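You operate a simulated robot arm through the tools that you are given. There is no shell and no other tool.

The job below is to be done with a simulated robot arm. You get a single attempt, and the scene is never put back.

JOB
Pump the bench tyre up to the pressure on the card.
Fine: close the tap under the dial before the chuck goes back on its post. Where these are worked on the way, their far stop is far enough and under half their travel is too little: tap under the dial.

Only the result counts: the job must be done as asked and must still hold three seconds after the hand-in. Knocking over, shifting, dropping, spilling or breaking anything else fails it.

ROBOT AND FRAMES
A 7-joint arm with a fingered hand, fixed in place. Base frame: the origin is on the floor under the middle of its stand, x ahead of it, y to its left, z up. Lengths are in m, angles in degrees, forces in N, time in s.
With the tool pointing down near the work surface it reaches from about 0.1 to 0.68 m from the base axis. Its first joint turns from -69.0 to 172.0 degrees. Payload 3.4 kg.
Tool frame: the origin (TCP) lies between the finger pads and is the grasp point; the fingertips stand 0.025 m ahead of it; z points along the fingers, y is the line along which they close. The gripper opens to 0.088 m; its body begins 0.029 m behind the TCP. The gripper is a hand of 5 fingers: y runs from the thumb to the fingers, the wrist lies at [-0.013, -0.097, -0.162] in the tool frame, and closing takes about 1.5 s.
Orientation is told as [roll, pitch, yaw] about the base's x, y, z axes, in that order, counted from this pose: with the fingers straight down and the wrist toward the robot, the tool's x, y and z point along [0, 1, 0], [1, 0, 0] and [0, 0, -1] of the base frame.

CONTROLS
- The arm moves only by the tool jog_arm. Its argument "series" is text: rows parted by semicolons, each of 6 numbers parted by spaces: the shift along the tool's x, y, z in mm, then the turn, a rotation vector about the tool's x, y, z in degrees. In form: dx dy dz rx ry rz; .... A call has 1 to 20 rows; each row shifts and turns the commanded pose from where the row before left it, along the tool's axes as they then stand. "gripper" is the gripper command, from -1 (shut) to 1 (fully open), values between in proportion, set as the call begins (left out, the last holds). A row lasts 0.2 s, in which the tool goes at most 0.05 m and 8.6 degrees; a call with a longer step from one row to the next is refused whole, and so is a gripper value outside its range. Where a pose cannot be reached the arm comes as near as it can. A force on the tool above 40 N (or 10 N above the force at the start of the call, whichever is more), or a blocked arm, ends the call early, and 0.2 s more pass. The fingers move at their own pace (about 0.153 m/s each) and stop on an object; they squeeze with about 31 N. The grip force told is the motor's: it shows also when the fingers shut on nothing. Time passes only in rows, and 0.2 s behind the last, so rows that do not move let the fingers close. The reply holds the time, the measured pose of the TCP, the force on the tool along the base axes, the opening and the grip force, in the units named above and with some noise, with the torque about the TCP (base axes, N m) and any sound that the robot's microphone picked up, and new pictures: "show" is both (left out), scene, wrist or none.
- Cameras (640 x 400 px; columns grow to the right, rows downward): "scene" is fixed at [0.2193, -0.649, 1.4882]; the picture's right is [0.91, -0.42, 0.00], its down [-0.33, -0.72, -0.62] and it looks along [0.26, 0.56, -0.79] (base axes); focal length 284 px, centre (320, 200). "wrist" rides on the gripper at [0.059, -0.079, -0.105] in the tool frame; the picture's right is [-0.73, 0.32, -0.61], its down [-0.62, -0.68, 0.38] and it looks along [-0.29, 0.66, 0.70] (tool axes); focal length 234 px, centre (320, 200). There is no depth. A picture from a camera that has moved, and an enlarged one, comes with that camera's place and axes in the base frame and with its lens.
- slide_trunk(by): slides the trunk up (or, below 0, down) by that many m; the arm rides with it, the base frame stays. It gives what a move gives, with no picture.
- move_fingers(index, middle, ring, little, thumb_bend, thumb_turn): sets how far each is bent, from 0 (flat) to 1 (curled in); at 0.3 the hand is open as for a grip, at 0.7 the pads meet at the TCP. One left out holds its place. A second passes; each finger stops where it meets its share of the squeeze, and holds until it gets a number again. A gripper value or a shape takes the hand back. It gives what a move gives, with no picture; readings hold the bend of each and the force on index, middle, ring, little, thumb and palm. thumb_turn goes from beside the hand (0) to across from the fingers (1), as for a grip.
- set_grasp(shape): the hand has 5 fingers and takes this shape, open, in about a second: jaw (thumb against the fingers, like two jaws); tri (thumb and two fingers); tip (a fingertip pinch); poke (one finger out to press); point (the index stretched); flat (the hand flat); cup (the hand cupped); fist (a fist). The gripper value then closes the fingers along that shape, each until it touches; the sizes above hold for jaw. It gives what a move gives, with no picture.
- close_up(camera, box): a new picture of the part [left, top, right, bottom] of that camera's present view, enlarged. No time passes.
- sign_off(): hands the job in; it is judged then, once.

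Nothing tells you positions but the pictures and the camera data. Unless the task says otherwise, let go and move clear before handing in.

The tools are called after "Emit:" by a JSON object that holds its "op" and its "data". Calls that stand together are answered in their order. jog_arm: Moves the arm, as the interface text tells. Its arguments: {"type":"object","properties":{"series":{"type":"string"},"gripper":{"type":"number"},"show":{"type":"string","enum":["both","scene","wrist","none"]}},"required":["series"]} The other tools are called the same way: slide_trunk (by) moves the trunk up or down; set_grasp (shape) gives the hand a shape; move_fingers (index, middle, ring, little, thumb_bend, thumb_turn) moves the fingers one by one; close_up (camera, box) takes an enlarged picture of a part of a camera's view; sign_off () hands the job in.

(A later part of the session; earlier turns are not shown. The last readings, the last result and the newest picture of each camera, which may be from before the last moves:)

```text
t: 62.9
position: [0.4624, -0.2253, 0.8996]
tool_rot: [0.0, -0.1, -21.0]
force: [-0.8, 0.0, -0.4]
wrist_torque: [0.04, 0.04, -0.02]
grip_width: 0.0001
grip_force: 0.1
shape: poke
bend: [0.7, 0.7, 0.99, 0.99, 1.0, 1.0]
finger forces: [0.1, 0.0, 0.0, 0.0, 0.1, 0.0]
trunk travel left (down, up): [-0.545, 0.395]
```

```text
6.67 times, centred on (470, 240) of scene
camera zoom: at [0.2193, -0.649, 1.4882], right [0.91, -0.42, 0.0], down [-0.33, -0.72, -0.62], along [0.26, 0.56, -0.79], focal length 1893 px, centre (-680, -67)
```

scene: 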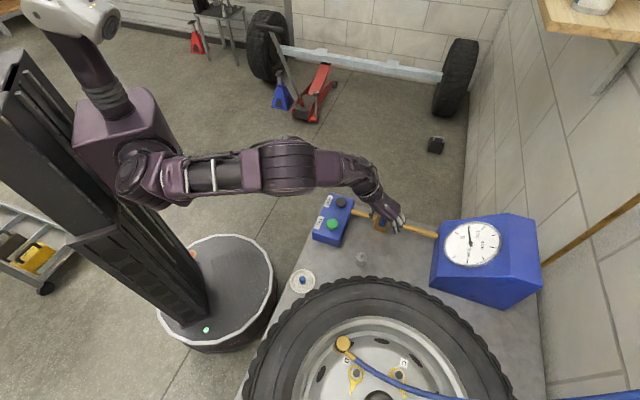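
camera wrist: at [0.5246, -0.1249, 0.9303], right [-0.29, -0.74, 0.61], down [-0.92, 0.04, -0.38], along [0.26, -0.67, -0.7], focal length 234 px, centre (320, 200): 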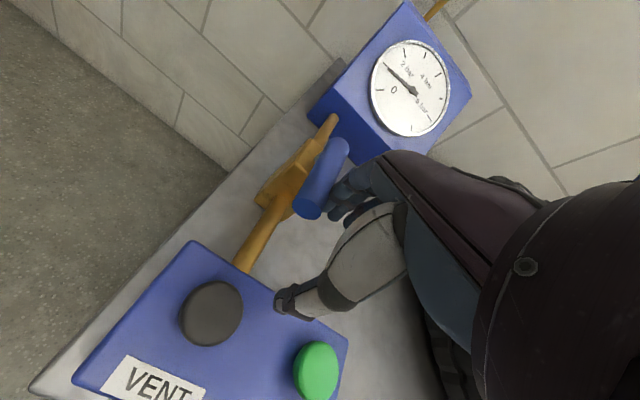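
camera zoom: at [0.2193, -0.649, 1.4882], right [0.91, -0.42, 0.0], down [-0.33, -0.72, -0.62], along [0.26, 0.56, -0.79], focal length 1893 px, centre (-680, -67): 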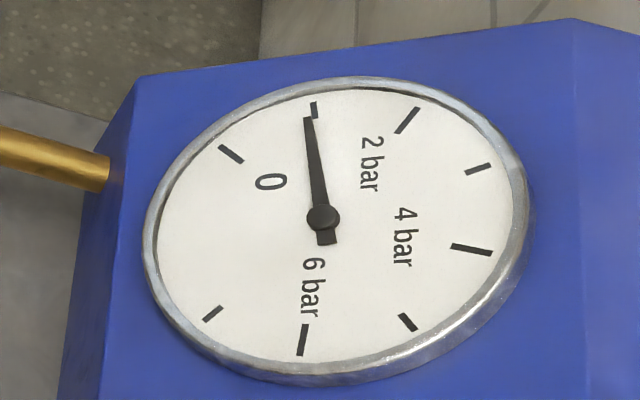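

The tap handle is along the pipe and the dial still reads about 0.95. I'll descend over FILL and give one short press to measure the fill rate.

Emit:
{"op": "jog_arm", "data": {"series": "-11.3 -6 30 0 0 0; 0 0 35 0 0 0; 0 0 34 0 0 0; 0 0 0 0 0 0", "show": "wrist"}}

Emit:
{"op": "jog_arm", "data": {"series": "0 0 10 0 0 0; 0 0 6 0 0 0; 0 0 4 0 0 0; 0 0 -15 0 0 0; 0 0 0 0 0 0", "show": "none"}}

Emit:
{"op": "close_up", "data": {"camera": "scene", "box": [430, 210, 510, 270]}}

```text
t: 63.9
position: [0.4502, -0.2335, 0.8015]
tool_rot: [0.0, -0.1, -21.1]
force: [0.1, 0.4, 0.4]
wrist_torque: [-0.01, 0.0, 0.0]
grip_width: 0.0
grip_force: 0.1
shape: poke
bend: [0.7, 0.7, 0.99, 0.99, 1.0, 1.0]
finger forces: [0.1, 0.1, 0.1, 0.1, 0.0, 0.0]
trunk travel left (down, up): [-0.545, 0.395]
camera wrist: at [0.3983, -0.1512, 0.9053], right [0.04, -0.79, 0.61], down [-0.86, -0.34, -0.39], along [0.51, -0.51, -0.7], focal length 234 px, centre (320, 200)
```

wrist: 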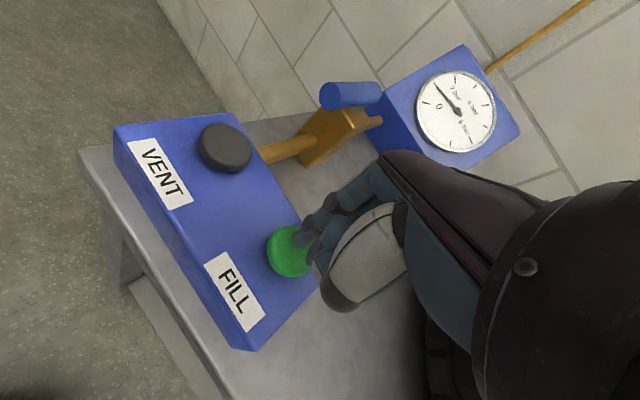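

```text
t: 65.1
position: [0.4534, -0.2334, 0.7964]
tool_rot: [0.1, 0.1, -21.0]
force: [-0.7, -0.7, 0.3]
wrist_torque: [0.02, -0.03, 0.0]
grip_width: 0.0
grip_force: 0.1
shape: poke
bend: [0.7, 0.7, 0.99, 0.99, 1.0, 1.0]
finger forces: [0.0, 0.0, 0.0, 0.1, 0.0, 0.0]
trunk travel left (down, up): [-0.545, 0.395]
heard: click
```

```text
6.67 times, centred on (470, 240) of scene
camera zoom: at [0.2193, -0.649, 1.4882], right [0.91, -0.42, 0.0], down [-0.33, -0.72, -0.62], along [0.26, 0.56, -0.79], focal length 1893 px, centre (-680, -67)
```

zoom: 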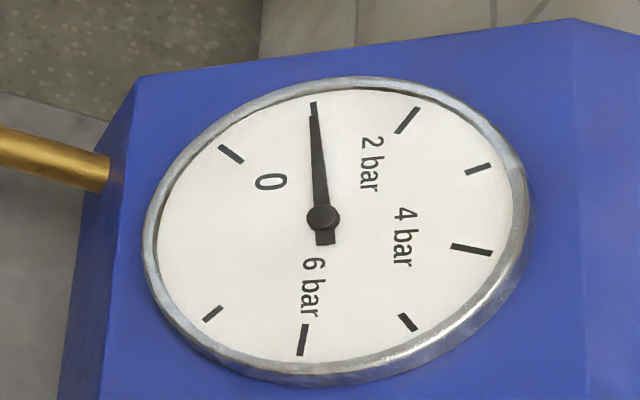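

The needle rose slightly, to about 1.0 bar, so filling works. Next I'll hold for about a second and measure.

Emit:
{"op": "jog_arm", "data": {"series": "0 0 15 0 0 0; 0 0 0 0 0 0; 0 0 0 0 0 0; 0 0 0 0 0 0; 0 0 0 0 0 0; 0 0 -15 0 0 0; 0 0 0 0 0 0", "show": "none"}}

Emit:
{"op": "close_up", "data": {"camera": "scene", "box": [430, 210, 510, 270]}}

```text
t: 66.7
position: [0.4507, -0.233, 0.7943]
tool_rot: [0.1, 0.1, -21.0]
force: [-0.8, -0.3, 0.5]
wrist_torque: [0.0, -0.02, 0.0]
grip_width: 0.0001
grip_force: 0.1
shape: poke
bend: [0.7, 0.7, 0.99, 0.99, 1.0, 1.0]
finger forces: [0.1, 0.0, 0.0, 0.0, 0.1, 0.1]
trunk travel left (down, up): [-0.545, 0.395]
heard: click
```

```text
6.67 times, centred on (470, 240) of scene
camera zoom: at [0.2193, -0.649, 1.4882], right [0.91, -0.42, 0.0], down [-0.33, -0.72, -0.62], along [0.26, 0.56, -0.79], focal length 1893 px, centre (-680, -67)
```

zoom: 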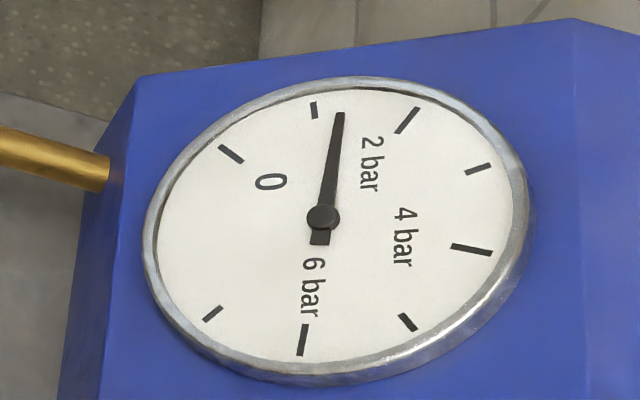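

The needle reads about 1.28 bar, so the rate is about 0.056 bar per 0.2 s row. I'll hold for about 11 rows to approach 1.9, then trim with short pulses.

Emit:
{"op": "jog_arm", "data": {"series": "0 0 15 0 0 0; 0 0 0 0 0 0; 0 0 0 0 0 0; 0 0 0 0 0 0; 0 0 0 0 0 0; 0 0 0 0 0 0; 0 0 0 0 0 0; 0 0 0 0 0 0; 0 0 0 0 0 0; 0 0 0 0 0 0; 0 0 -15 0 0 0; 0 0 0 0 0 0", "show": "none"}}

Emit:
{"op": "close_up", "data": {"camera": "scene", "box": [430, 210, 510, 270]}}

```text
t: 69.3
position: [0.4514, -0.2349, 0.7954]
tool_rot: [0.0, -0.1, -21.0]
force: [-0.5, -0.3, 0.7]
wrist_torque: [-0.01, 0.03, -0.01]
grip_width: 0.0
grip_force: 0.0
shape: poke
bend: [0.7, 0.7, 0.99, 0.99, 1.0, 1.0]
finger forces: [0.1, 0.0, 0.1, 0.0, 0.0, 0.0]
trunk travel left (down, up): [-0.545, 0.395]
heard: click
```

```text
6.67 times, centred on (470, 240) of scene
camera zoom: at [0.2193, -0.649, 1.4882], right [0.91, -0.42, 0.0], down [-0.33, -0.72, -0.62], along [0.26, 0.56, -0.79], focal length 1893 px, centre (-680, -67)
```

zoom: 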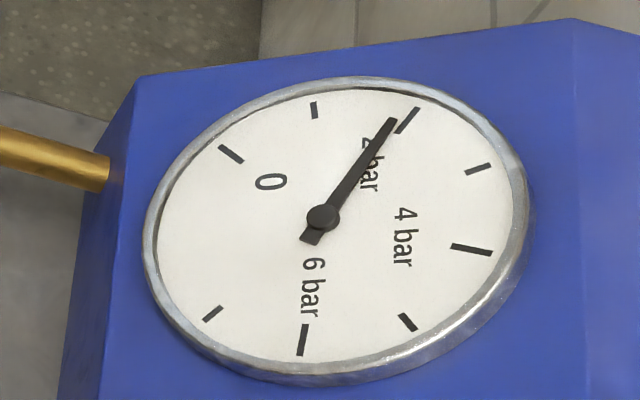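

The needle is at about 1.86. I'll take a tighter zoom for precision.

Emit:
{"op": "close_up", "data": {"camera": "scene", "box": [462, 218, 494, 246]}}

Emit:
{"op": "close_up", "data": {"camera": "wrist", "box": [400, 60, 520, 160]}}

```text
14.29 times, centred on (478, 232) of scene
camera zoom: at [0.2193, -0.649, 1.4882], right [0.91, -0.42, 0.0], down [-0.33, -0.72, -0.62], along [0.26, 0.56, -0.79], focal length 4056 px, centre (-1937, -257)
```

zoom: 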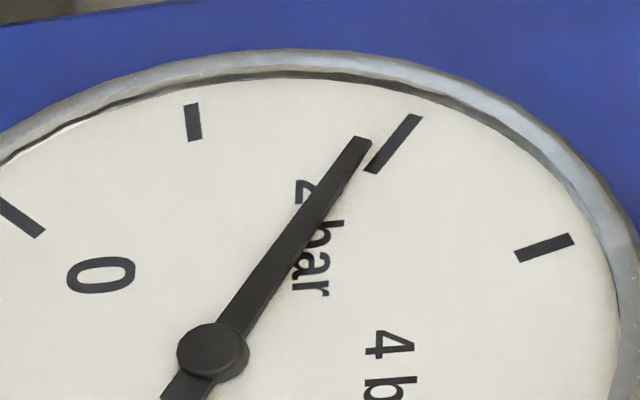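

```text
4.00 times, centred on (460, 110) of wrist
camera zoom: at [0.3985, -0.153, 0.8992], right [0.04, -0.79, 0.61], down [-0.86, -0.34, -0.38], along [0.51, -0.51, -0.7], focal length 937 px, centre (-240, 560)
```

zoom: 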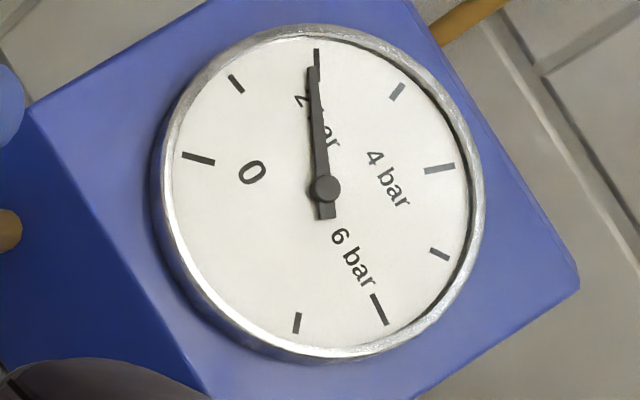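

Correcting for perspective, both views put the needle at about 1.87–1.90 bar, and each 0.2 s row adds about 0.06. I'll press for two rows.

Emit:
{"op": "jog_arm", "data": {"series": "0 0 15 0 0 0; 0 0 0 0 0 0; 0 0 -15 0 0 0; 0 0 0 0 0 0", "show": "none"}}

Emit:
{"op": "close_up", "data": {"camera": "scene", "box": [462, 218, 494, 246]}}

Emit:
{"op": "close_up", "data": {"camera": "wrist", "box": [400, 60, 520, 160]}}

Emit:
{"op": "close_up", "data": {"camera": "scene", "box": [430, 210, 510, 270]}}

```text
t: 70.3
position: [0.4488, -0.2365, 0.7956]
tool_rot: [0.0, 0.0, -21.0]
force: [0.6, 0.0, 0.4]
wrist_torque: [0.01, 0.02, -0.01]
grip_width: 0.0
grip_force: 0.1
shape: poke
bend: [0.7, 0.7, 0.99, 0.99, 1.0, 1.0]
finger forces: [0.0, 0.0, 0.1, 0.0, 0.1, 0.0]
trunk travel left (down, up): [-0.545, 0.395]
heard: click
```

```text
14.29 times, centred on (478, 232) of scene
camera zoom: at [0.2193, -0.649, 1.4882], right [0.91, -0.42, 0.0], down [-0.33, -0.72, -0.62], along [0.26, 0.56, -0.79], focal length 4056 px, centre (-1937, -257)
```

zoom: 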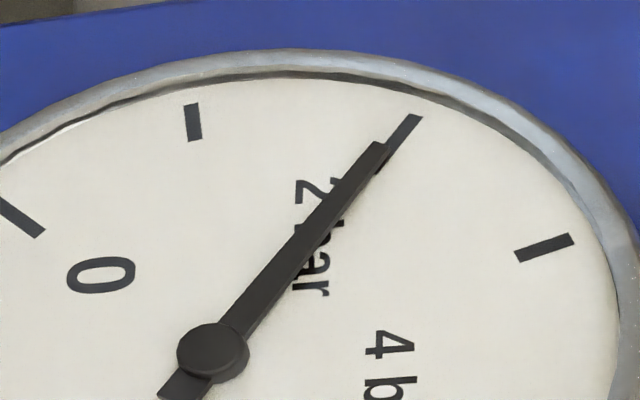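

```text
4.00 times, centred on (460, 110) of wrist
camera zoom: at [0.3981, -0.1536, 0.8991], right [0.04, -0.79, 0.61], down [-0.86, -0.34, -0.38], along [0.51, -0.51, -0.7], focal length 937 px, centre (-240, 560)
```

zoom: 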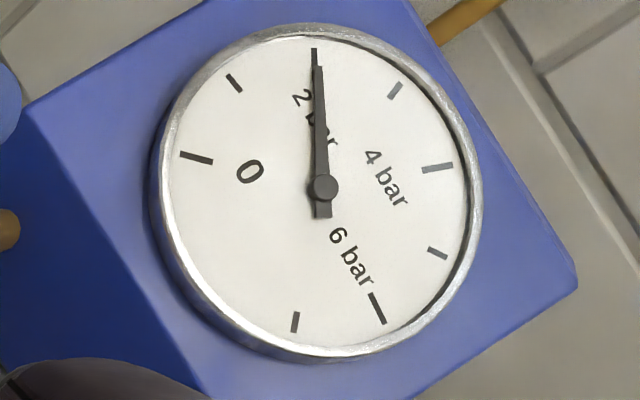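

```text
6.67 times, centred on (470, 240) of scene
camera zoom: at [0.2193, -0.649, 1.4882], right [0.91, -0.42, 0.0], down [-0.33, -0.72, -0.62], along [0.26, 0.56, -0.79], focal length 1893 px, centre (-680, -67)
```

zoom: 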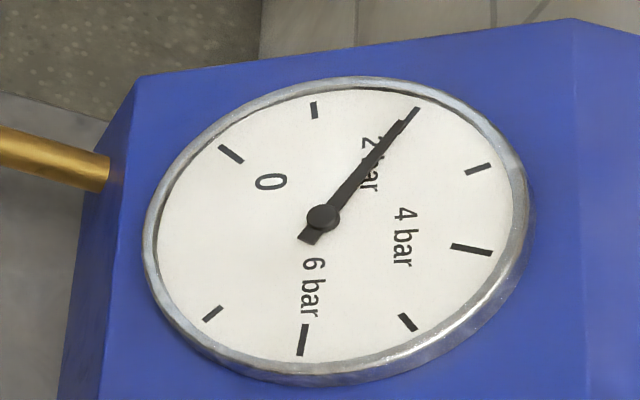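

The needle sits on the 2 bar mark, at about 2.0 in both views. Next I'll lift off, go above the far side of the tap handle with an open jaw at yaw −45, and use the thumb to swing the handle back closed.

Emit:
{"op": "jog_arm", "data": {"series": "0 0 -40 0 0 0; 0 0 -45 0 0 0; 0 0 -40 0 0 0; 13.2 44 0 0 0 0; 13.2 44 0 0 0 0; 13.2 44 0 0 0 0; 13.2 44 0 0 0 0; 0 0 0 0 0 8; 0 0 0 0 0 8; 0 0 0 0 0 8; 0 0 0 0 0 0", "show": "none"}}

Emit:
{"op": "set_grasp", "data": {"shape": "jaw"}}

Emit:
{"op": "jog_arm", "data": {"series": "0 0 0 0 0 0; 0 0 0 0 0 0; 0 0 0 0 0 0", "gripper": 0.6}}

Emit:
{"op": "close_up", "data": {"camera": "wrist", "box": [160, 160, 400, 340]}}

Emit:
{"op": "close_up", "data": {"camera": "scene", "box": [330, 160, 458, 250]}}

Emit:
{"op": "close_up", "data": {"camera": "scene", "box": [462, 218, 494, 246]}}

```text
t: 72.7
position: [0.6273, -0.2505, 0.9236]
tool_rot: [0.3, -0.1, -45.1]
force: [-0.4, 0.7, 0.2]
wrist_torque: [-0.03, -0.02, 0.02]
grip_width: 0.0002
grip_force: 0.1
shape: poke
bend: [0.7, 0.7, 0.99, 0.99, 1.0, 1.0]
finger forces: [0.0, 0.0, 0.1, 0.1, 0.0, 0.0]
out of reach, approached as far as the arm can: row 10
trunk travel left (down, up): [-0.545, 0.395]
```

```text
t: 73.6
position: [0.6276, -0.251, 0.9252]
tool_rot: [0.2, 0.0, -44.9]
force: [0.2, 0.3, 0.7]
wrist_torque: [0.0, -0.01, 0.0]
grip_width: 0.0878
grip_force: 0.1
shape: jaw
bend: [0.3, 0.3, 0.3, 0.3, 0.3, 0.98]
finger forces: [0.0, 0.0, 0.1, 0.0, 0.0, 0.0]
trunk travel left (down, up): [-0.545, 0.395]
```

```text
t: 74.4
position: [0.6275, -0.2509, 0.9238]
tool_rot: [0.2, 0.0, -45.0]
force: [-0.1, 0.4, 0.5]
wrist_torque: [0.0, 0.04, 0.0]
grip_width: 0.0707
grip_force: 0.1
shape: jaw
bend: [0.27, 0.34, 0.31, 0.33, 0.49, 0.99]
finger forces: [0.0, 0.1, 0.0, 0.0, 0.0, 0.0]
trunk travel left (down, up): [-0.545, 0.395]
camera wrist: at [0.6126, -0.1545, 1.0282], right [-0.29, -0.74, 0.61], down [-0.92, 0.04, -0.39], along [0.26, -0.67, -0.7], focal length 234 px, centre (320, 200)
```

scene: 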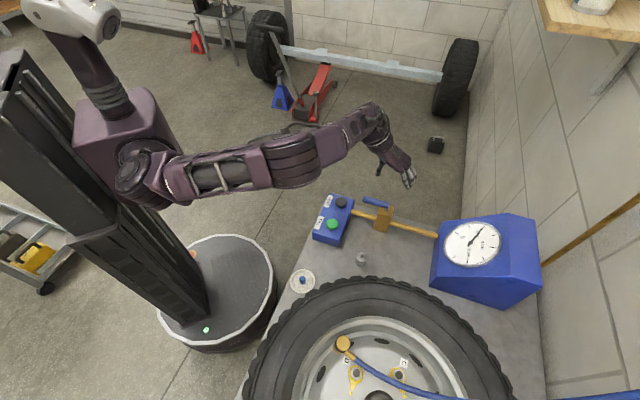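
wrist: 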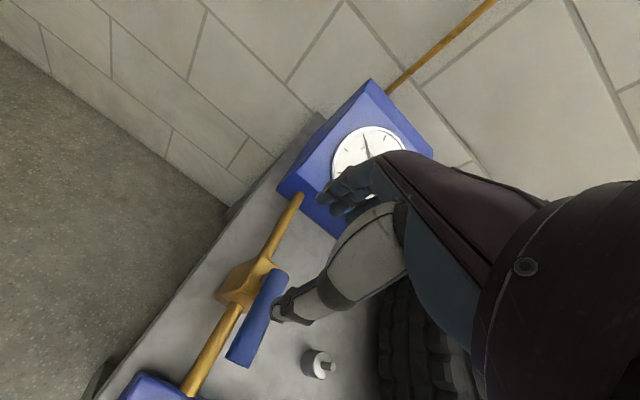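

```text
2.22 times, centred on (280, 250) of wrist
camera zoom: at [0.6126, -0.1545, 1.0282], right [-0.29, -0.74, 0.61], down [-0.92, 0.04, -0.39], along [0.26, -0.67, -0.7], focal length 520 px, centre (409, 89)
```

zoom: 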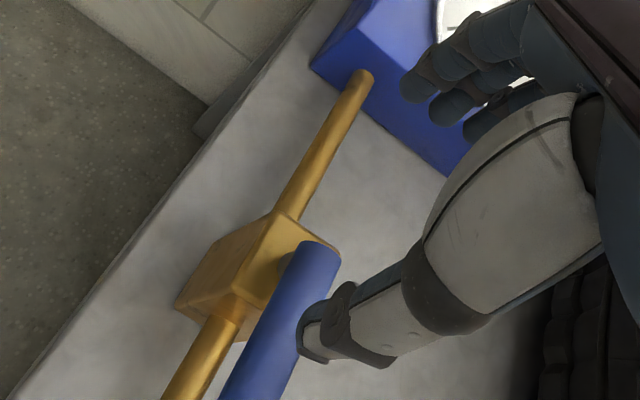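

```text
4.44 times, centred on (394, 205) of scene
camera zoom: at [0.2193, -0.649, 1.4882], right [0.91, -0.42, 0.0], down [-0.33, -0.72, -0.62], along [0.26, 0.56, -0.79], focal length 1262 px, centre (-9, 178)
```

zoom: 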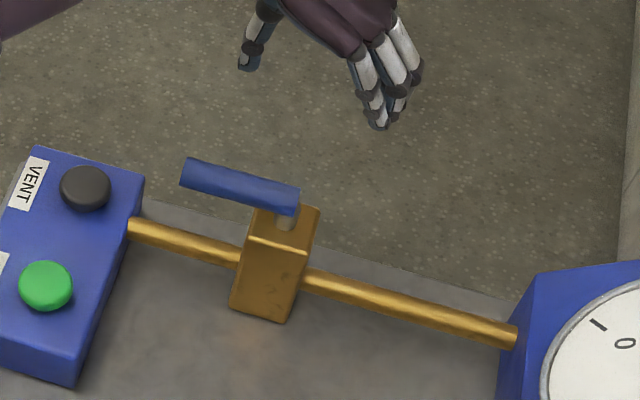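

```text
14.29 times, centred on (478, 232) of scene
camera zoom: at [0.2193, -0.649, 1.4882], right [0.91, -0.42, 0.0], down [-0.33, -0.72, -0.62], along [0.26, 0.56, -0.79], focal length 4056 px, centre (-1937, -257)
```

zoom: 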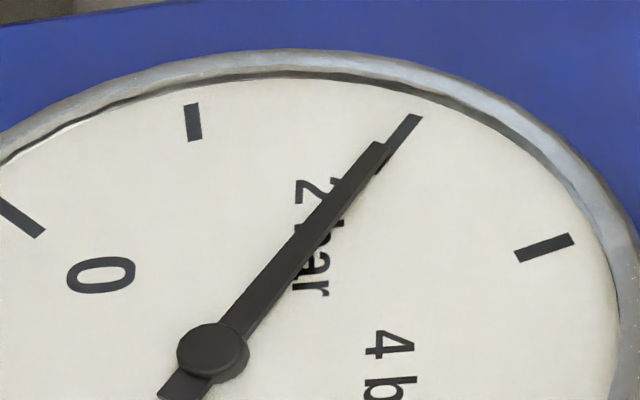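

The dial holds at 2.0 bar. The thumb is just beyond the handle on its far side, about 48 mm from the pivot, so I'll shift 4 mm for clearance and descend to handle height.

Emit:
{"op": "jog_arm", "data": {"series": "4 0 25 0 0 0; 0 0 25 0 0 0; 0 0 25 0 0 0; 0 0 22 0 0 0; 0 0 0 0 0 0"}}

Emit:
{"op": "close_up", "data": {"camera": "wrist", "box": [160, 160, 400, 340]}}

Emit:
{"op": "close_up", "data": {"camera": "scene", "box": [330, 160, 458, 250]}}

```text
t: 75.6
position: [0.5974, -0.2675, 0.849]
tool_rot: [0.5, -0.4, -45.0]
force: [3.9, -3.3, 21.1]
wrist_torque: [0.68, 0.54, -0.05]
grip_width: 0.0699
grip_force: 0.1
shape: jaw
bend: [0.27, 0.34, 0.31, 0.33, 0.5, 0.98]
finger forces: [0.0, 0.0, 0.1, 0.0, 20.7, 0.0]
out of reach, approached as far as the arm can: row 1, 2, 3, 4
trunk travel left (down, up): [-0.545, 0.395]
camera wrist: at [0.5827, -0.1708, 0.9532], right [-0.29, -0.74, 0.6], down [-0.92, 0.04, -0.39], along [0.27, -0.67, -0.69], focal length 234 px, centre (320, 200)
```

scene: 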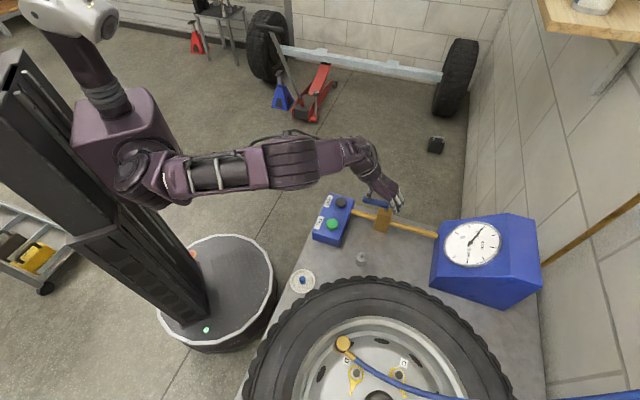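
wrist: 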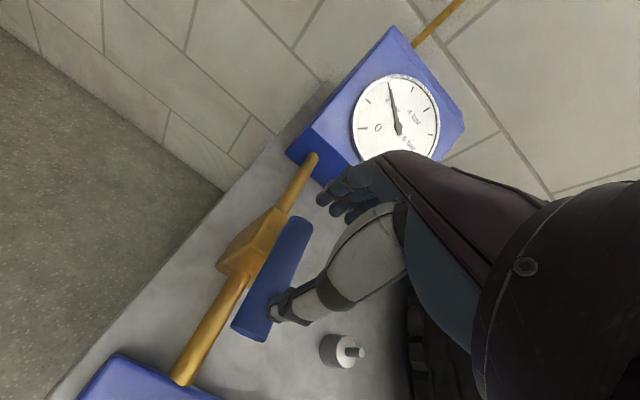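

```text
2.22 times, centred on (280, 250) of wrist
camera zoom: at [0.5827, -0.1708, 0.9532], right [-0.29, -0.74, 0.6], down [-0.92, 0.04, -0.39], along [0.27, -0.67, -0.69], focal length 520 px, centre (409, 89)
```

zoom: 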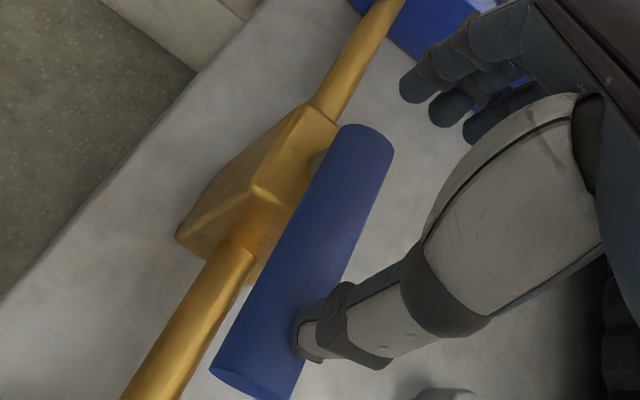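

```text
4.44 times, centred on (394, 205) of scene
camera zoom: at [0.2193, -0.649, 1.4882], right [0.91, -0.42, 0.0], down [-0.33, -0.72, -0.62], along [0.26, 0.56, -0.79], focal length 1262 px, centre (-9, 178)
```

zoom: 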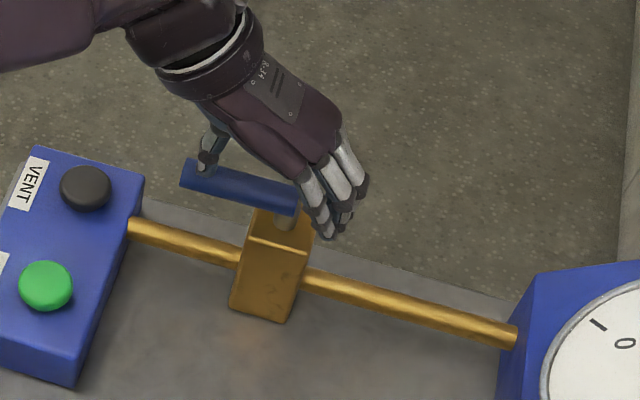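

The arm ran out of radial reach while descending, and the thumb landed on top of the handle at about 20 N. I'll lift off at once, then lower the trunk for better reach.

Emit:
{"op": "jog_arm", "data": {"series": "0 0 -20 0 0 0; 0 0 -35 0 0 0; 0 0 -35 0 0 0; 0 0 -35 0 0 0; 0 0 -30 0 0 0; 0 0 0 0 0 0"}}

Emit:
{"op": "close_up", "data": {"camera": "scene", "box": [330, 160, 458, 250]}}

```text
t: 77.0
position: [0.5998, -0.2649, 0.9998]
tool_rot: [0.1, 0.1, -45.1]
force: [-0.8, 0.8, -0.9]
wrist_torque: [-0.01, -0.05, 0.0]
grip_width: 0.0707
grip_force: 0.0
shape: jaw
bend: [0.27, 0.34, 0.31, 0.33, 0.49, 0.99]
finger forces: [0.1, 0.1, 0.1, 0.1, 0.0, 0.0]
trunk travel left (down, up): [-0.545, 0.395]
camera wrist: at [0.5852, -0.1691, 1.1035], right [-0.29, -0.74, 0.61], down [-0.92, 0.04, -0.38], along [0.26, -0.67, -0.7], focal length 234 px, centre (320, 200)
```

scene: 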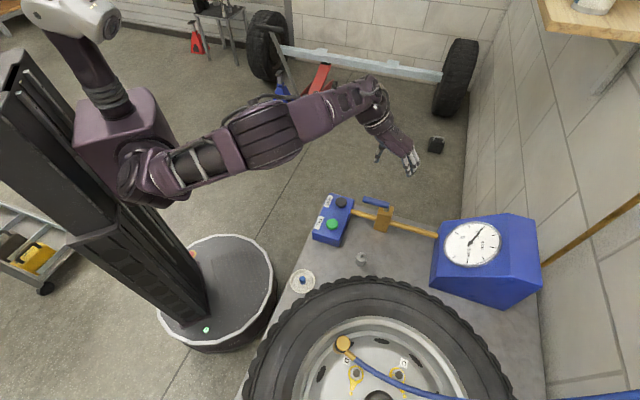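
wrist: 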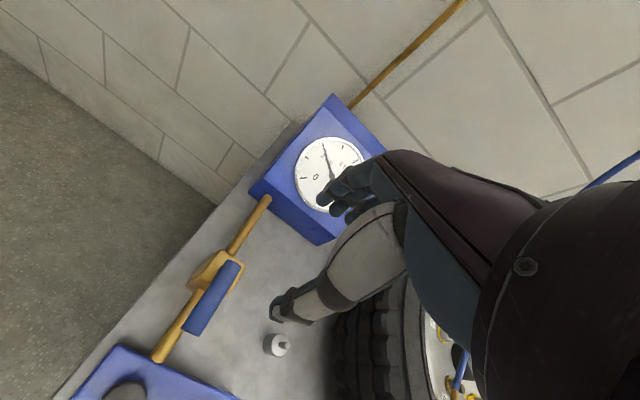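

```text
4.44 times, centred on (394, 205) of scene
camera zoom: at [0.2193, -0.649, 1.4882], right [0.91, -0.42, 0.0], down [-0.33, -0.72, -0.62], along [0.26, 0.56, -0.79], focal length 1262 px, centre (-9, 178)
```

zoom: 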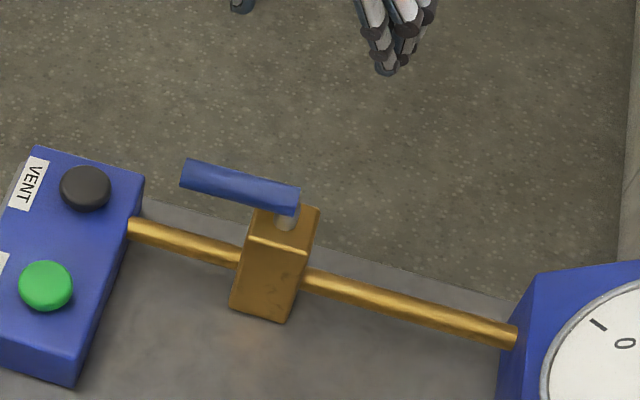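

The handle is undisturbed. I'll raise the arm 50 mm, lower the trunk 0.12 m, and re-approach the far side of the handle.

Emit:
{"op": "jog_arm", "data": {"series": "0 0 -25 0 0 0; 0 0 -25 0 0 0; 0 0 0 0 0 0", "show": "none"}}

Emit:
{"op": "slide_trunk", "data": {"by": -0.12}}

```text
t: 77.8
position: [0.5977, -0.2641, 1.0504]
tool_rot: [0.1, 0.0, -44.9]
force: [-0.2, 0.6, 0.5]
wrist_torque: [0.04, 0.03, -0.01]
grip_width: 0.0705
grip_force: 0.0
shape: jaw
bend: [0.27, 0.34, 0.31, 0.33, 0.49, 0.99]
finger forces: [0.1, 0.0, 0.0, 0.0, 0.0, 0.0]
trunk travel left (down, up): [-0.545, 0.395]
```

```text
t: 79.3
position: [0.5989, -0.2643, 0.9303]
tool_rot: [0.1, 0.0, -45.0]
force: [-0.2, -0.5, -0.4]
wrist_torque: [-0.04, -0.02, -0.01]
grip_width: 0.0706
grip_force: 0.0
shape: jaw
bend: [0.27, 0.34, 0.31, 0.33, 0.49, 0.99]
finger forces: [0.0, 0.0, 0.1, 0.0, 0.1, 0.0]
trunk travel left (down, up): [-0.425, 0.515]
```

Emit:
{"op": "jog_arm", "data": {"series": "17 5.4 0 0 0 0; 16.7 5.4 0 0 0 0; 0 0 25 0 0 0; 0 0 0 0 0 0", "show": "wrist"}}

Emit:
{"op": "close_up", "data": {"camera": "wrist", "box": [160, 160, 400, 340]}}

```text
t: 80.3
position: [0.6214, -0.256, 0.8971]
tool_rot: [0.0, 0.0, -45.0]
force: [0.1, -0.3, 0.1]
wrist_torque: [0.02, -0.02, 0.01]
grip_width: 0.0704
grip_force: 0.0
shape: jaw
bend: [0.27, 0.34, 0.31, 0.33, 0.49, 0.99]
finger forces: [0.0, 0.1, 0.0, 0.1, 0.0, 0.1]
out of reach, approached as far as the arm can: row 2
trunk travel left (down, up): [-0.425, 0.515]
camera wrist: at [0.6078, -0.1597, 1.0], right [-0.29, -0.74, 0.61], down [-0.92, 0.04, -0.39], along [0.26, -0.67, -0.7], focal length 234 px, centre (320, 200)
```

wrist: 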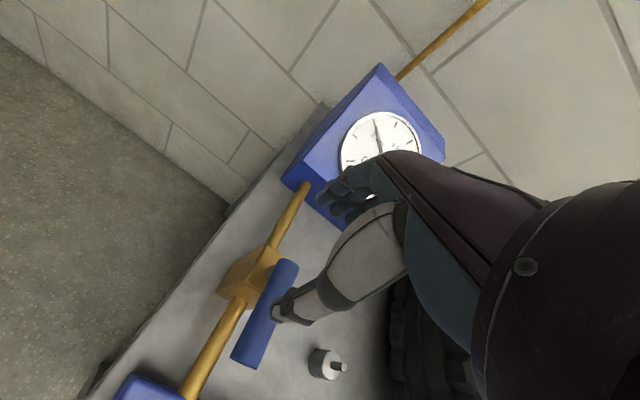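

```text
2.22 times, centred on (280, 250) of wrist
camera zoom: at [0.6078, -0.1597, 1.0], right [-0.29, -0.74, 0.61], down [-0.92, 0.04, -0.39], along [0.26, -0.67, -0.7], focal length 520 px, centre (409, 89)
```

zoom: 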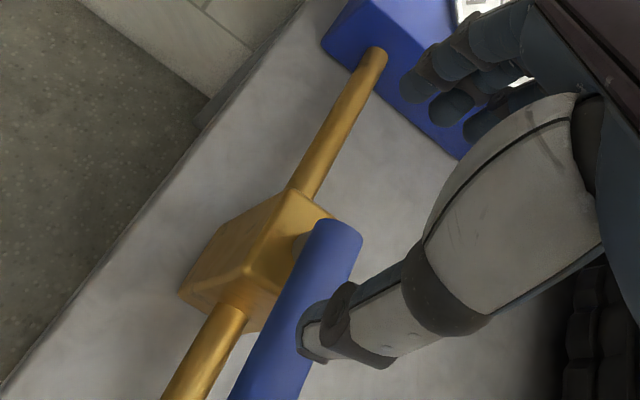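

The radial limit is still about 0.67 m, so I'll change the approach. The little finger on the −x edge can push from the far side with the TCP much closer in, so I'll lift and move there.

Emit:
{"op": "jog_arm", "data": {"series": "0 0 -35 0 0 0; 19.1 -27.3 0 0 0 0; 19.1 -27.3 0 0 0 0; 19.1 -27.3 0 0 0 0; 0 0 0 0 0 0"}}

Emit:
{"op": "close_up", "data": {"camera": "scene", "box": [330, 130, 458, 230]}}

Emit:
{"op": "close_up", "data": {"camera": "wrist", "box": [160, 160, 400, 400]}}

```text
t: 81.5
position: [0.5669, -0.2077, 0.91]
tool_rot: [0.3, 0.0, -45.0]
force: [-0.1, -0.1, 0.0]
wrist_torque: [0.0, 0.04, 0.03]
grip_width: 0.0704
grip_force: 0.0
shape: jaw
bend: [0.27, 0.34, 0.31, 0.33, 0.49, 0.99]
finger forces: [0.0, 0.1, 0.0, 0.1, 0.0, 0.0]
out of reach, approached as far as the arm can: row 1, 2, 3, 4
trunk travel left (down, up): [-0.425, 0.515]
camera wrist: at [0.5522, -0.1115, 1.0129], right [-0.29, -0.74, 0.6], down [-0.92, 0.04, -0.39], along [0.26, -0.67, -0.7], focal length 234 px, centre (320, 200)
```

scene: 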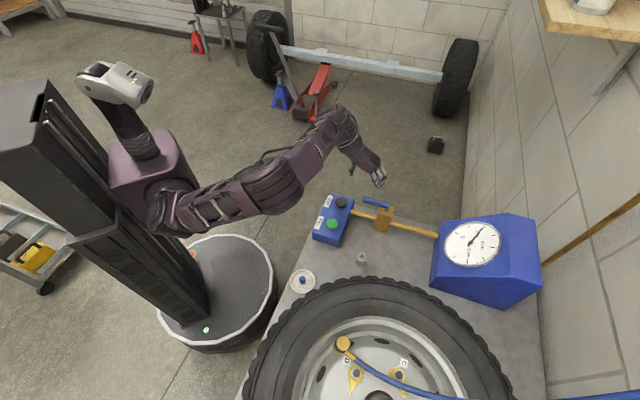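
wrist: 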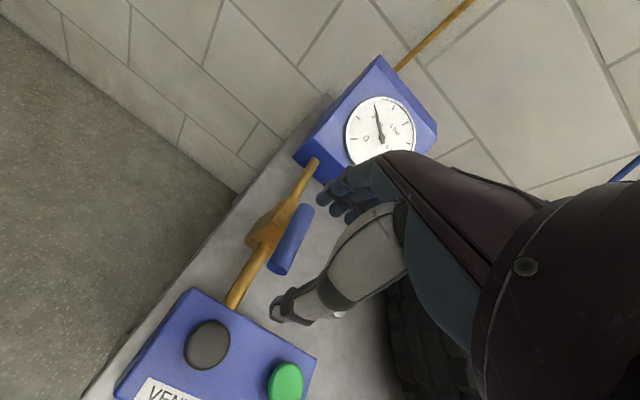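

```text
4.00 times, centred on (394, 180) of scene
camera zoom: at [0.2193, -0.649, 1.4882], right [0.91, -0.42, 0.0], down [-0.33, -0.72, -0.62], along [0.26, 0.56, -0.79], focal length 1136 px, centre (24, 280)
```

zoom: 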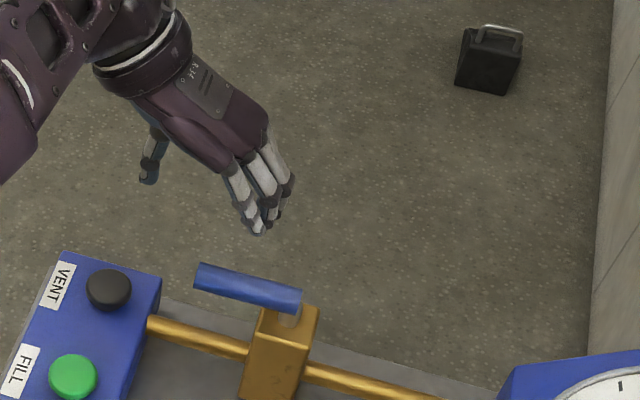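

```text
1.67 times, centred on (280, 280) of wrist
camera zoom: at [0.5522, -0.1115, 1.0129], right [-0.29, -0.74, 0.6], down [-0.92, 0.04, -0.39], along [0.26, -0.67, -0.7], focal length 390 px, centre (387, 67)
```

zoom: 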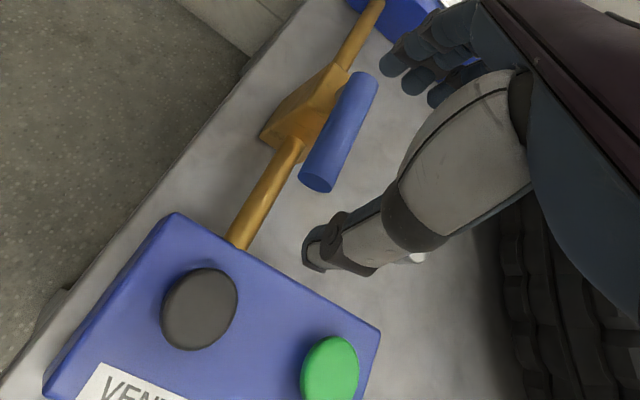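

Reach at height is what's limiting with the trunk lower, while low heights should be better. I'll drop to z≈0.87, still clear above the handle, and move to the far side there.

Emit:
{"op": "jog_arm", "data": {"series": "0 0 20 0 0 0; 0 0 20 0 0 0; 20 -3 0 0 0 0; 20 -3 0 0 0 0; 21 -3 0 0 0 0; 0 0 0 0 0 0"}}

Emit:
{"op": "close_up", "data": {"camera": "scene", "box": [330, 130, 458, 230]}}

Emit:
{"op": "close_up", "data": {"camera": "wrist", "box": [160, 160, 400, 400]}}

```text
t: 82.9
position: [0.5823, -0.1993, 0.8604]
tool_rot: [0.4, -0.1, -44.9]
force: [-0.5, -1.1, 0.6]
wrist_torque: [0.01, 0.02, 0.02]
grip_width: 0.0702
grip_force: 0.0
shape: jaw
bend: [0.27, 0.34, 0.31, 0.33, 0.49, 0.99]
finger forces: [0.0, 0.0, 0.0, 0.0, 0.1, 0.0]
out of reach, approached as far as the arm can: row 3, 4, 5
trunk travel left (down, up): [-0.425, 0.515]
camera wrist: at [0.567, -0.1031, 0.9648], right [-0.29, -0.74, 0.6], down [-0.92, 0.04, -0.39], along [0.26, -0.67, -0.7], focal length 234 px, centre (320, 200)
```

scene: 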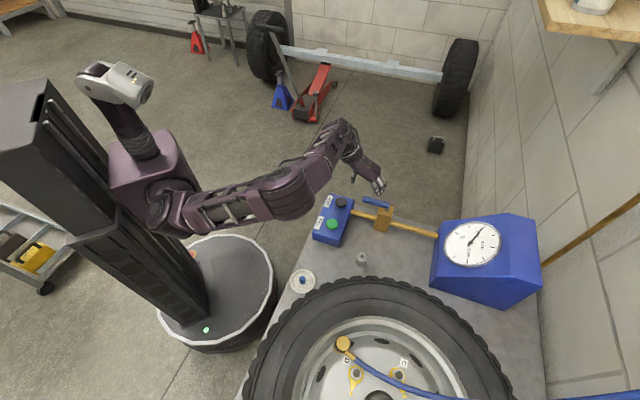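
wrist: 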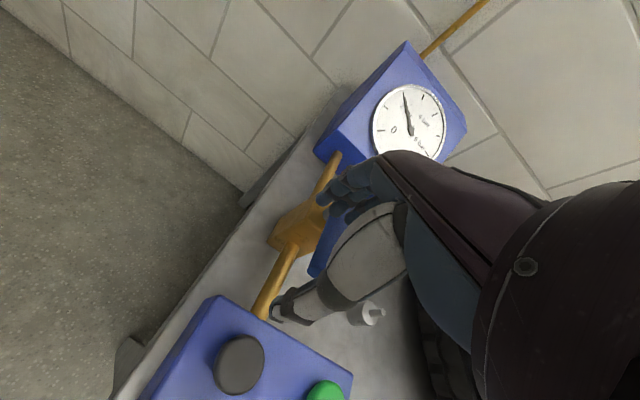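

```text
4.00 times, centred on (394, 180) of scene
camera zoom: at [0.2193, -0.649, 1.4882], right [0.91, -0.42, 0.0], down [-0.33, -0.72, -0.62], along [0.26, 0.56, -0.79], focal length 1136 px, centre (24, 280)
```

zoom: 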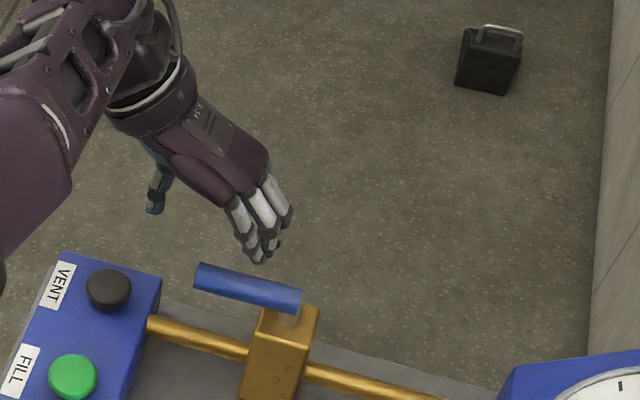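

```text
1.67 times, centred on (280, 280) of wrist
camera zoom: at [0.567, -0.1031, 0.9648], right [-0.29, -0.74, 0.6], down [-0.92, 0.04, -0.39], along [0.26, -0.67, -0.7], focal length 390 px, centre (387, 67)
```

zoom: 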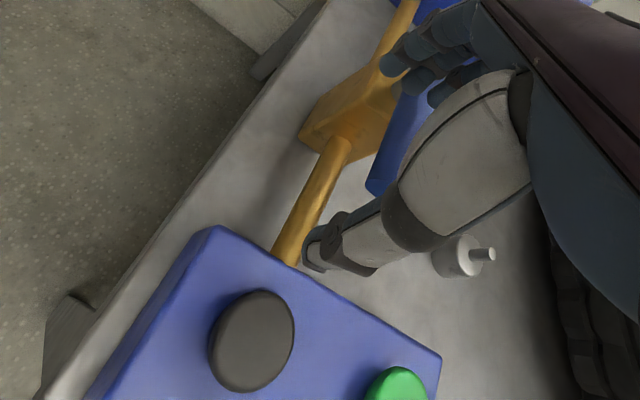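

The limit turns out to be relative yaw, since turning the hand clockwise past the arm's bearing isn't possible. So I'll use yaw 0, where the little finger's outer side can push the handle from the far side with easy reach.

Emit:
{"op": "jog_arm", "data": {"series": "0 0 -25 0 0 0; 0 0 -20 0 0 -7.5; 0 0 0 0 0 -7.5; 0 0 0 0 0 -7.5; 0 0 0 0 0 -7.5; 0 0 0 0 0 -7.5; 0 0 0 0 0 -7.5; 14 -12 0 0 0 0; 13.3 -11.3 0 0 0 0; 0 0 0 0 0 0"}}

Emit:
{"op": "close_up", "data": {"camera": "scene", "box": [330, 140, 442, 230]}}

```text
t: 85.1
position: [0.5505, -0.177, 0.9056]
tool_rot: [0.0, -0.1, 0.0]
force: [-0.8, 0.5, 0.5]
wrist_torque: [-0.02, 0.02, -0.03]
grip_width: 0.0703
grip_force: 0.2
shape: jaw
bend: [0.27, 0.34, 0.31, 0.33, 0.49, 0.99]
finger forces: [0.0, 0.1, 0.0, 0.0, 0.0, 0.0]
out of reach, approached as far as the arm can: row 1
trunk travel left (down, up): [-0.425, 0.515]
camera wrist: at [0.4717, -0.1187, 1.0092], right [0.32, -0.73, 0.61], down [-0.68, -0.62, -0.39], along [0.66, -0.29, -0.69], focal length 234 px, centre (320, 200)
```

scene: 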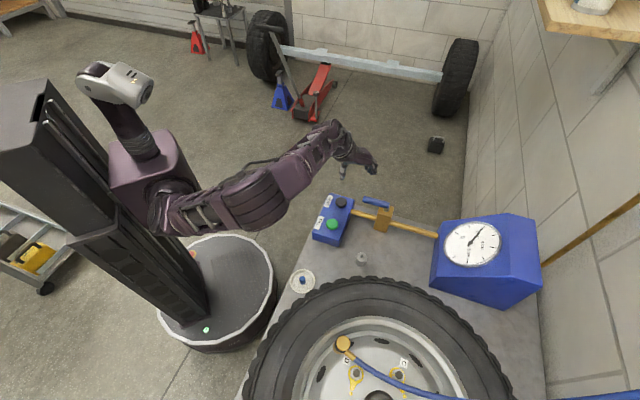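
wrist: 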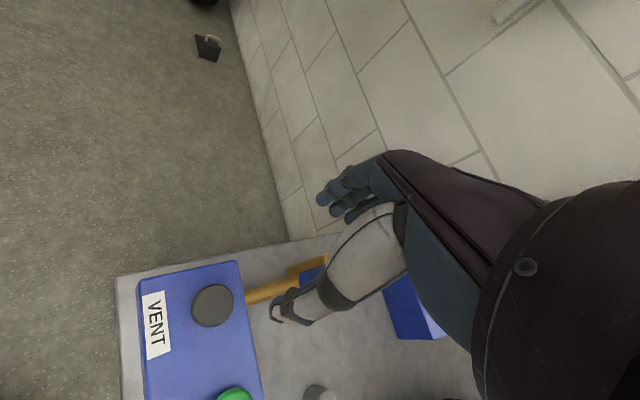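

```text
4.44 times, centred on (386, 185) of scene
camera zoom: at [0.2193, -0.649, 1.4882], right [0.91, -0.42, 0.0], down [-0.33, -0.72, -0.62], along [0.26, 0.56, -0.79], focal length 1262 px, centre (27, 267)
```

zoom: 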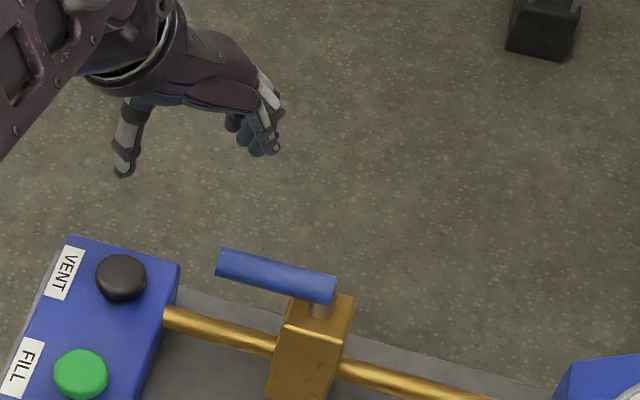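

Emit:
{"op": "close_up", "data": {"camera": "scene", "box": [346, 150, 394, 182]}}

```text
12.50 times, centred on (370, 166) of scene
camera zoom: at [0.2193, -0.649, 1.4882], right [0.91, -0.42, 0.0], down [-0.33, -0.72, -0.62], along [0.26, 0.56, -0.79], focal length 3549 px, centre (-305, 625)
```

zoom: 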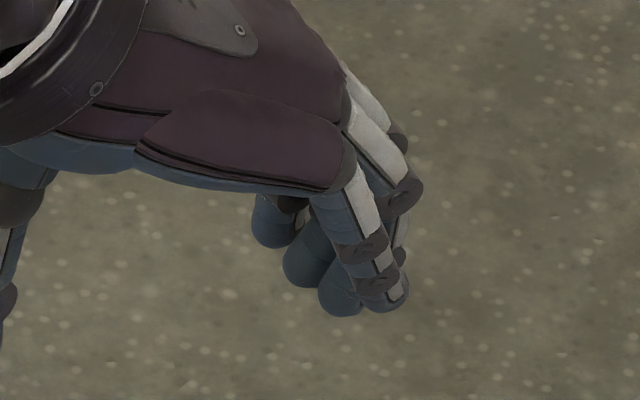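

From the scene view, the little fingertip sits about 52 mm ahead and 28 mm to the −y side of the TCP. I'll align it with the far side of the handle and descend, keeping about 15 mm of clearance.

Emit:
{"op": "jog_arm", "data": {"series": "-12.6 -1 20 0 0 0; 0 0 25 0 0 0; 0 0 25 0 0 0; 0 0 0 0 0 0", "show": "none"}}

Emit:
{"op": "close_up", "data": {"camera": "scene", "box": [340, 170, 420, 230]}}

```text
t: 86.1
position: [0.5501, -0.1877, 0.835]
tool_rot: [0.1, -0.1, -0.1]
force: [-0.3, -0.1, -0.3]
wrist_torque: [-0.01, -0.01, 0.02]
grip_width: 0.0704
grip_force: 0.2
shape: jaw
bend: [0.27, 0.34, 0.31, 0.33, 0.49, 0.99]
finger forces: [0.0, 0.0, 0.1, 0.1, 0.1, 0.0]
trunk travel left (down, up): [-0.425, 0.515]
```

```text
6.67 times, centred on (380, 200) of scene
camera zoom: at [0.2193, -0.649, 1.4882], right [0.91, -0.42, 0.0], down [-0.33, -0.72, -0.62], along [0.26, 0.56, -0.79], focal length 1893 px, centre (-80, 200)
```

zoom: 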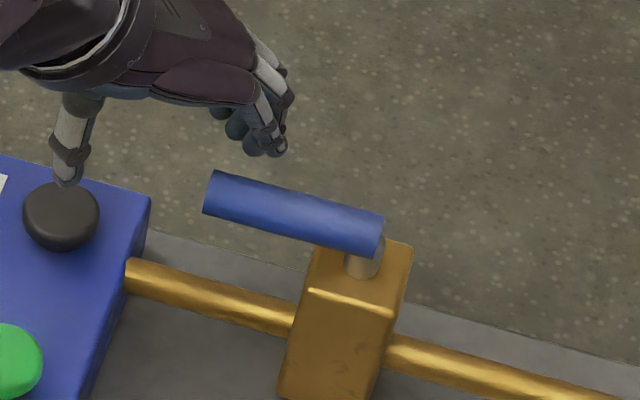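

Emit:
{"op": "jog_arm", "data": {"series": "0 0 20 0 0 0; -6 -6 0 0 0 0; -6 -5.5 0 0 0 0; -3.6 -6 0 0 0 0; -3.6 -6 0 0 0 0; 0 0 0 0 0 0", "show": "none"}}

Emit:
{"op": "close_up", "data": {"camera": "scene", "box": [340, 170, 420, 230]}}

```text
t: 87.5
position: [0.5299, -0.2068, 0.8132]
tool_rot: [-0.1, -0.1, -0.1]
force: [1.2, 0.9, 1.2]
wrist_torque: [-0.04, -0.02, 0.08]
grip_width: 0.0704
grip_force: 0.2
shape: jaw
bend: [0.27, 0.34, 0.31, 0.31, 0.49, 0.99]
finger forces: [0.0, 0.0, 0.0, 1.4, 0.0, 0.0]
trunk travel left (down, up): [-0.425, 0.515]
```

```text
6.67 times, centred on (380, 200) of scene
camera zoom: at [0.2193, -0.649, 1.4882], right [0.91, -0.42, 0.0], down [-0.33, -0.72, -0.62], along [0.26, 0.56, -0.79], focal length 1893 px, centre (-80, 200)
```

zoom: 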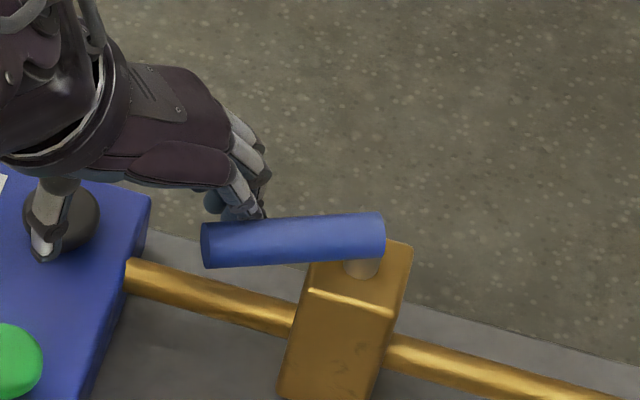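

The handle is turning back with just 1.4 N on the little finger. I'll continue along the arc.

Emit:
{"op": "jog_arm", "data": {"series": "-5 -5 0 0 0 0; -5 -5 0 0 0 0; -6.2 -3.5 0 0 0 0; -6.3 -3.4 0 0 0 0; 0 0 0 0 0 0", "show": "none"}}

Emit:
{"op": "close_up", "data": {"camera": "scene", "box": [340, 170, 420, 230]}}

```text
t: 88.7
position: [0.5142, -0.2306, 0.8129]
tool_rot: [0.0, -0.1, 0.0]
force: [0.7, 1.5, -0.5]
wrist_torque: [-0.03, 0.01, 0.04]
grip_width: 0.0706
grip_force: 0.0
shape: jaw
bend: [0.27, 0.34, 0.31, 0.31, 0.49, 0.99]
finger forces: [0.0, 0.1, 0.0, 0.8, 0.0, 0.0]
trunk travel left (down, up): [-0.425, 0.515]
```

```text
6.67 times, centred on (380, 200) of scene
camera zoom: at [0.2193, -0.649, 1.4882], right [0.91, -0.42, 0.0], down [-0.33, -0.72, -0.62], along [0.26, 0.56, -0.79], focal length 1893 px, centre (-80, 200)
```

zoom: 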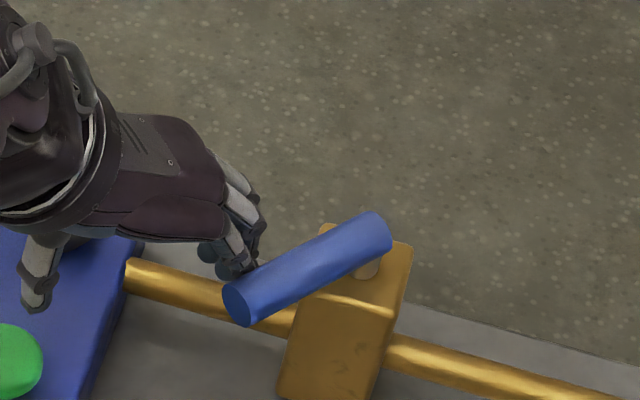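

Emit:
{"op": "jog_arm", "data": {"series": "-6.7 -1.7 0 0 0 0; -6.7 -1.7 0 0 0 0; -7 0 0 0 0 0; -7.1 0 0 0 0 0; 0 0 0 0 0 0", "show": "none"}}

Emit:
{"op": "close_up", "data": {"camera": "scene", "box": [340, 170, 420, 230]}}

```text
t: 89.9
position: [0.5085, -0.2587, 0.8128]
tool_rot: [0.0, -0.1, 0.0]
force: [0.9, 0.6, 0.7]
wrist_torque: [0.0, 0.03, 0.05]
grip_width: 0.0702
grip_force: 0.1
shape: jaw
bend: [0.27, 0.34, 0.31, 0.32, 0.49, 0.99]
finger forces: [0.0, 0.1, 0.0, 0.7, 0.0, 0.0]
trunk travel left (down, up): [-0.425, 0.515]
```

```text
6.67 times, centred on (380, 200) of scene
camera zoom: at [0.2193, -0.649, 1.4882], right [0.91, -0.42, 0.0], down [-0.33, -0.72, -0.62], along [0.26, 0.56, -0.79], focal length 1893 px, centre (-80, 200)
```

zoom: 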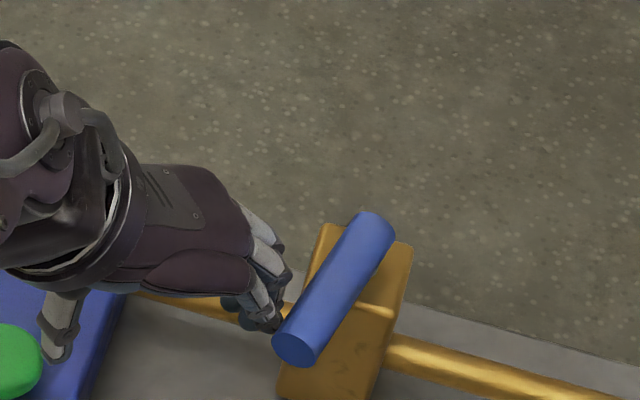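

Nearly closed. I'll continue to the stop.

Emit:
{"op": "jog_arm", "data": {"series": "-6.8 1.9 0 0 0 0; -6.8 1.9 0 0 0 0; -4 2.5 0 0 0 0; -3 2.5 0 0 0 0; 0 0 0 0 0 0", "show": "none"}}

Emit:
{"op": "close_up", "data": {"camera": "scene", "box": [340, 170, 420, 230]}}

```text
t: 91.1
position: [0.516, -0.278, 0.8146]
tool_rot: [0.0, -0.2, 0.1]
force: [-4.1, 5.0, 0.0]
wrist_torque: [-0.03, -0.02, 0.11]
grip_width: 0.0705
grip_force: 0.0
shape: jaw
bend: [0.27, 0.34, 0.32, 0.33, 0.49, 0.99]
finger forces: [0.1, 0.0, 1.4, 6.1, 0.1, 0.0]
trunk travel left (down, up): [-0.425, 0.515]
```

```text
6.67 times, centred on (380, 200) of scene
camera zoom: at [0.2193, -0.649, 1.4882], right [0.91, -0.42, 0.0], down [-0.33, -0.72, -0.62], along [0.26, 0.56, -0.79], focal length 1893 px, centre (-80, 200)
```

zoom: 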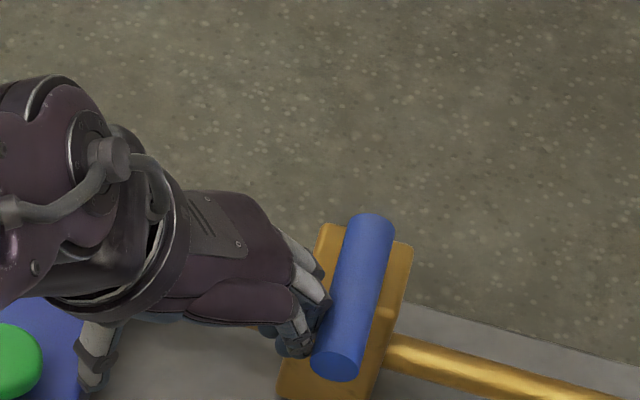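

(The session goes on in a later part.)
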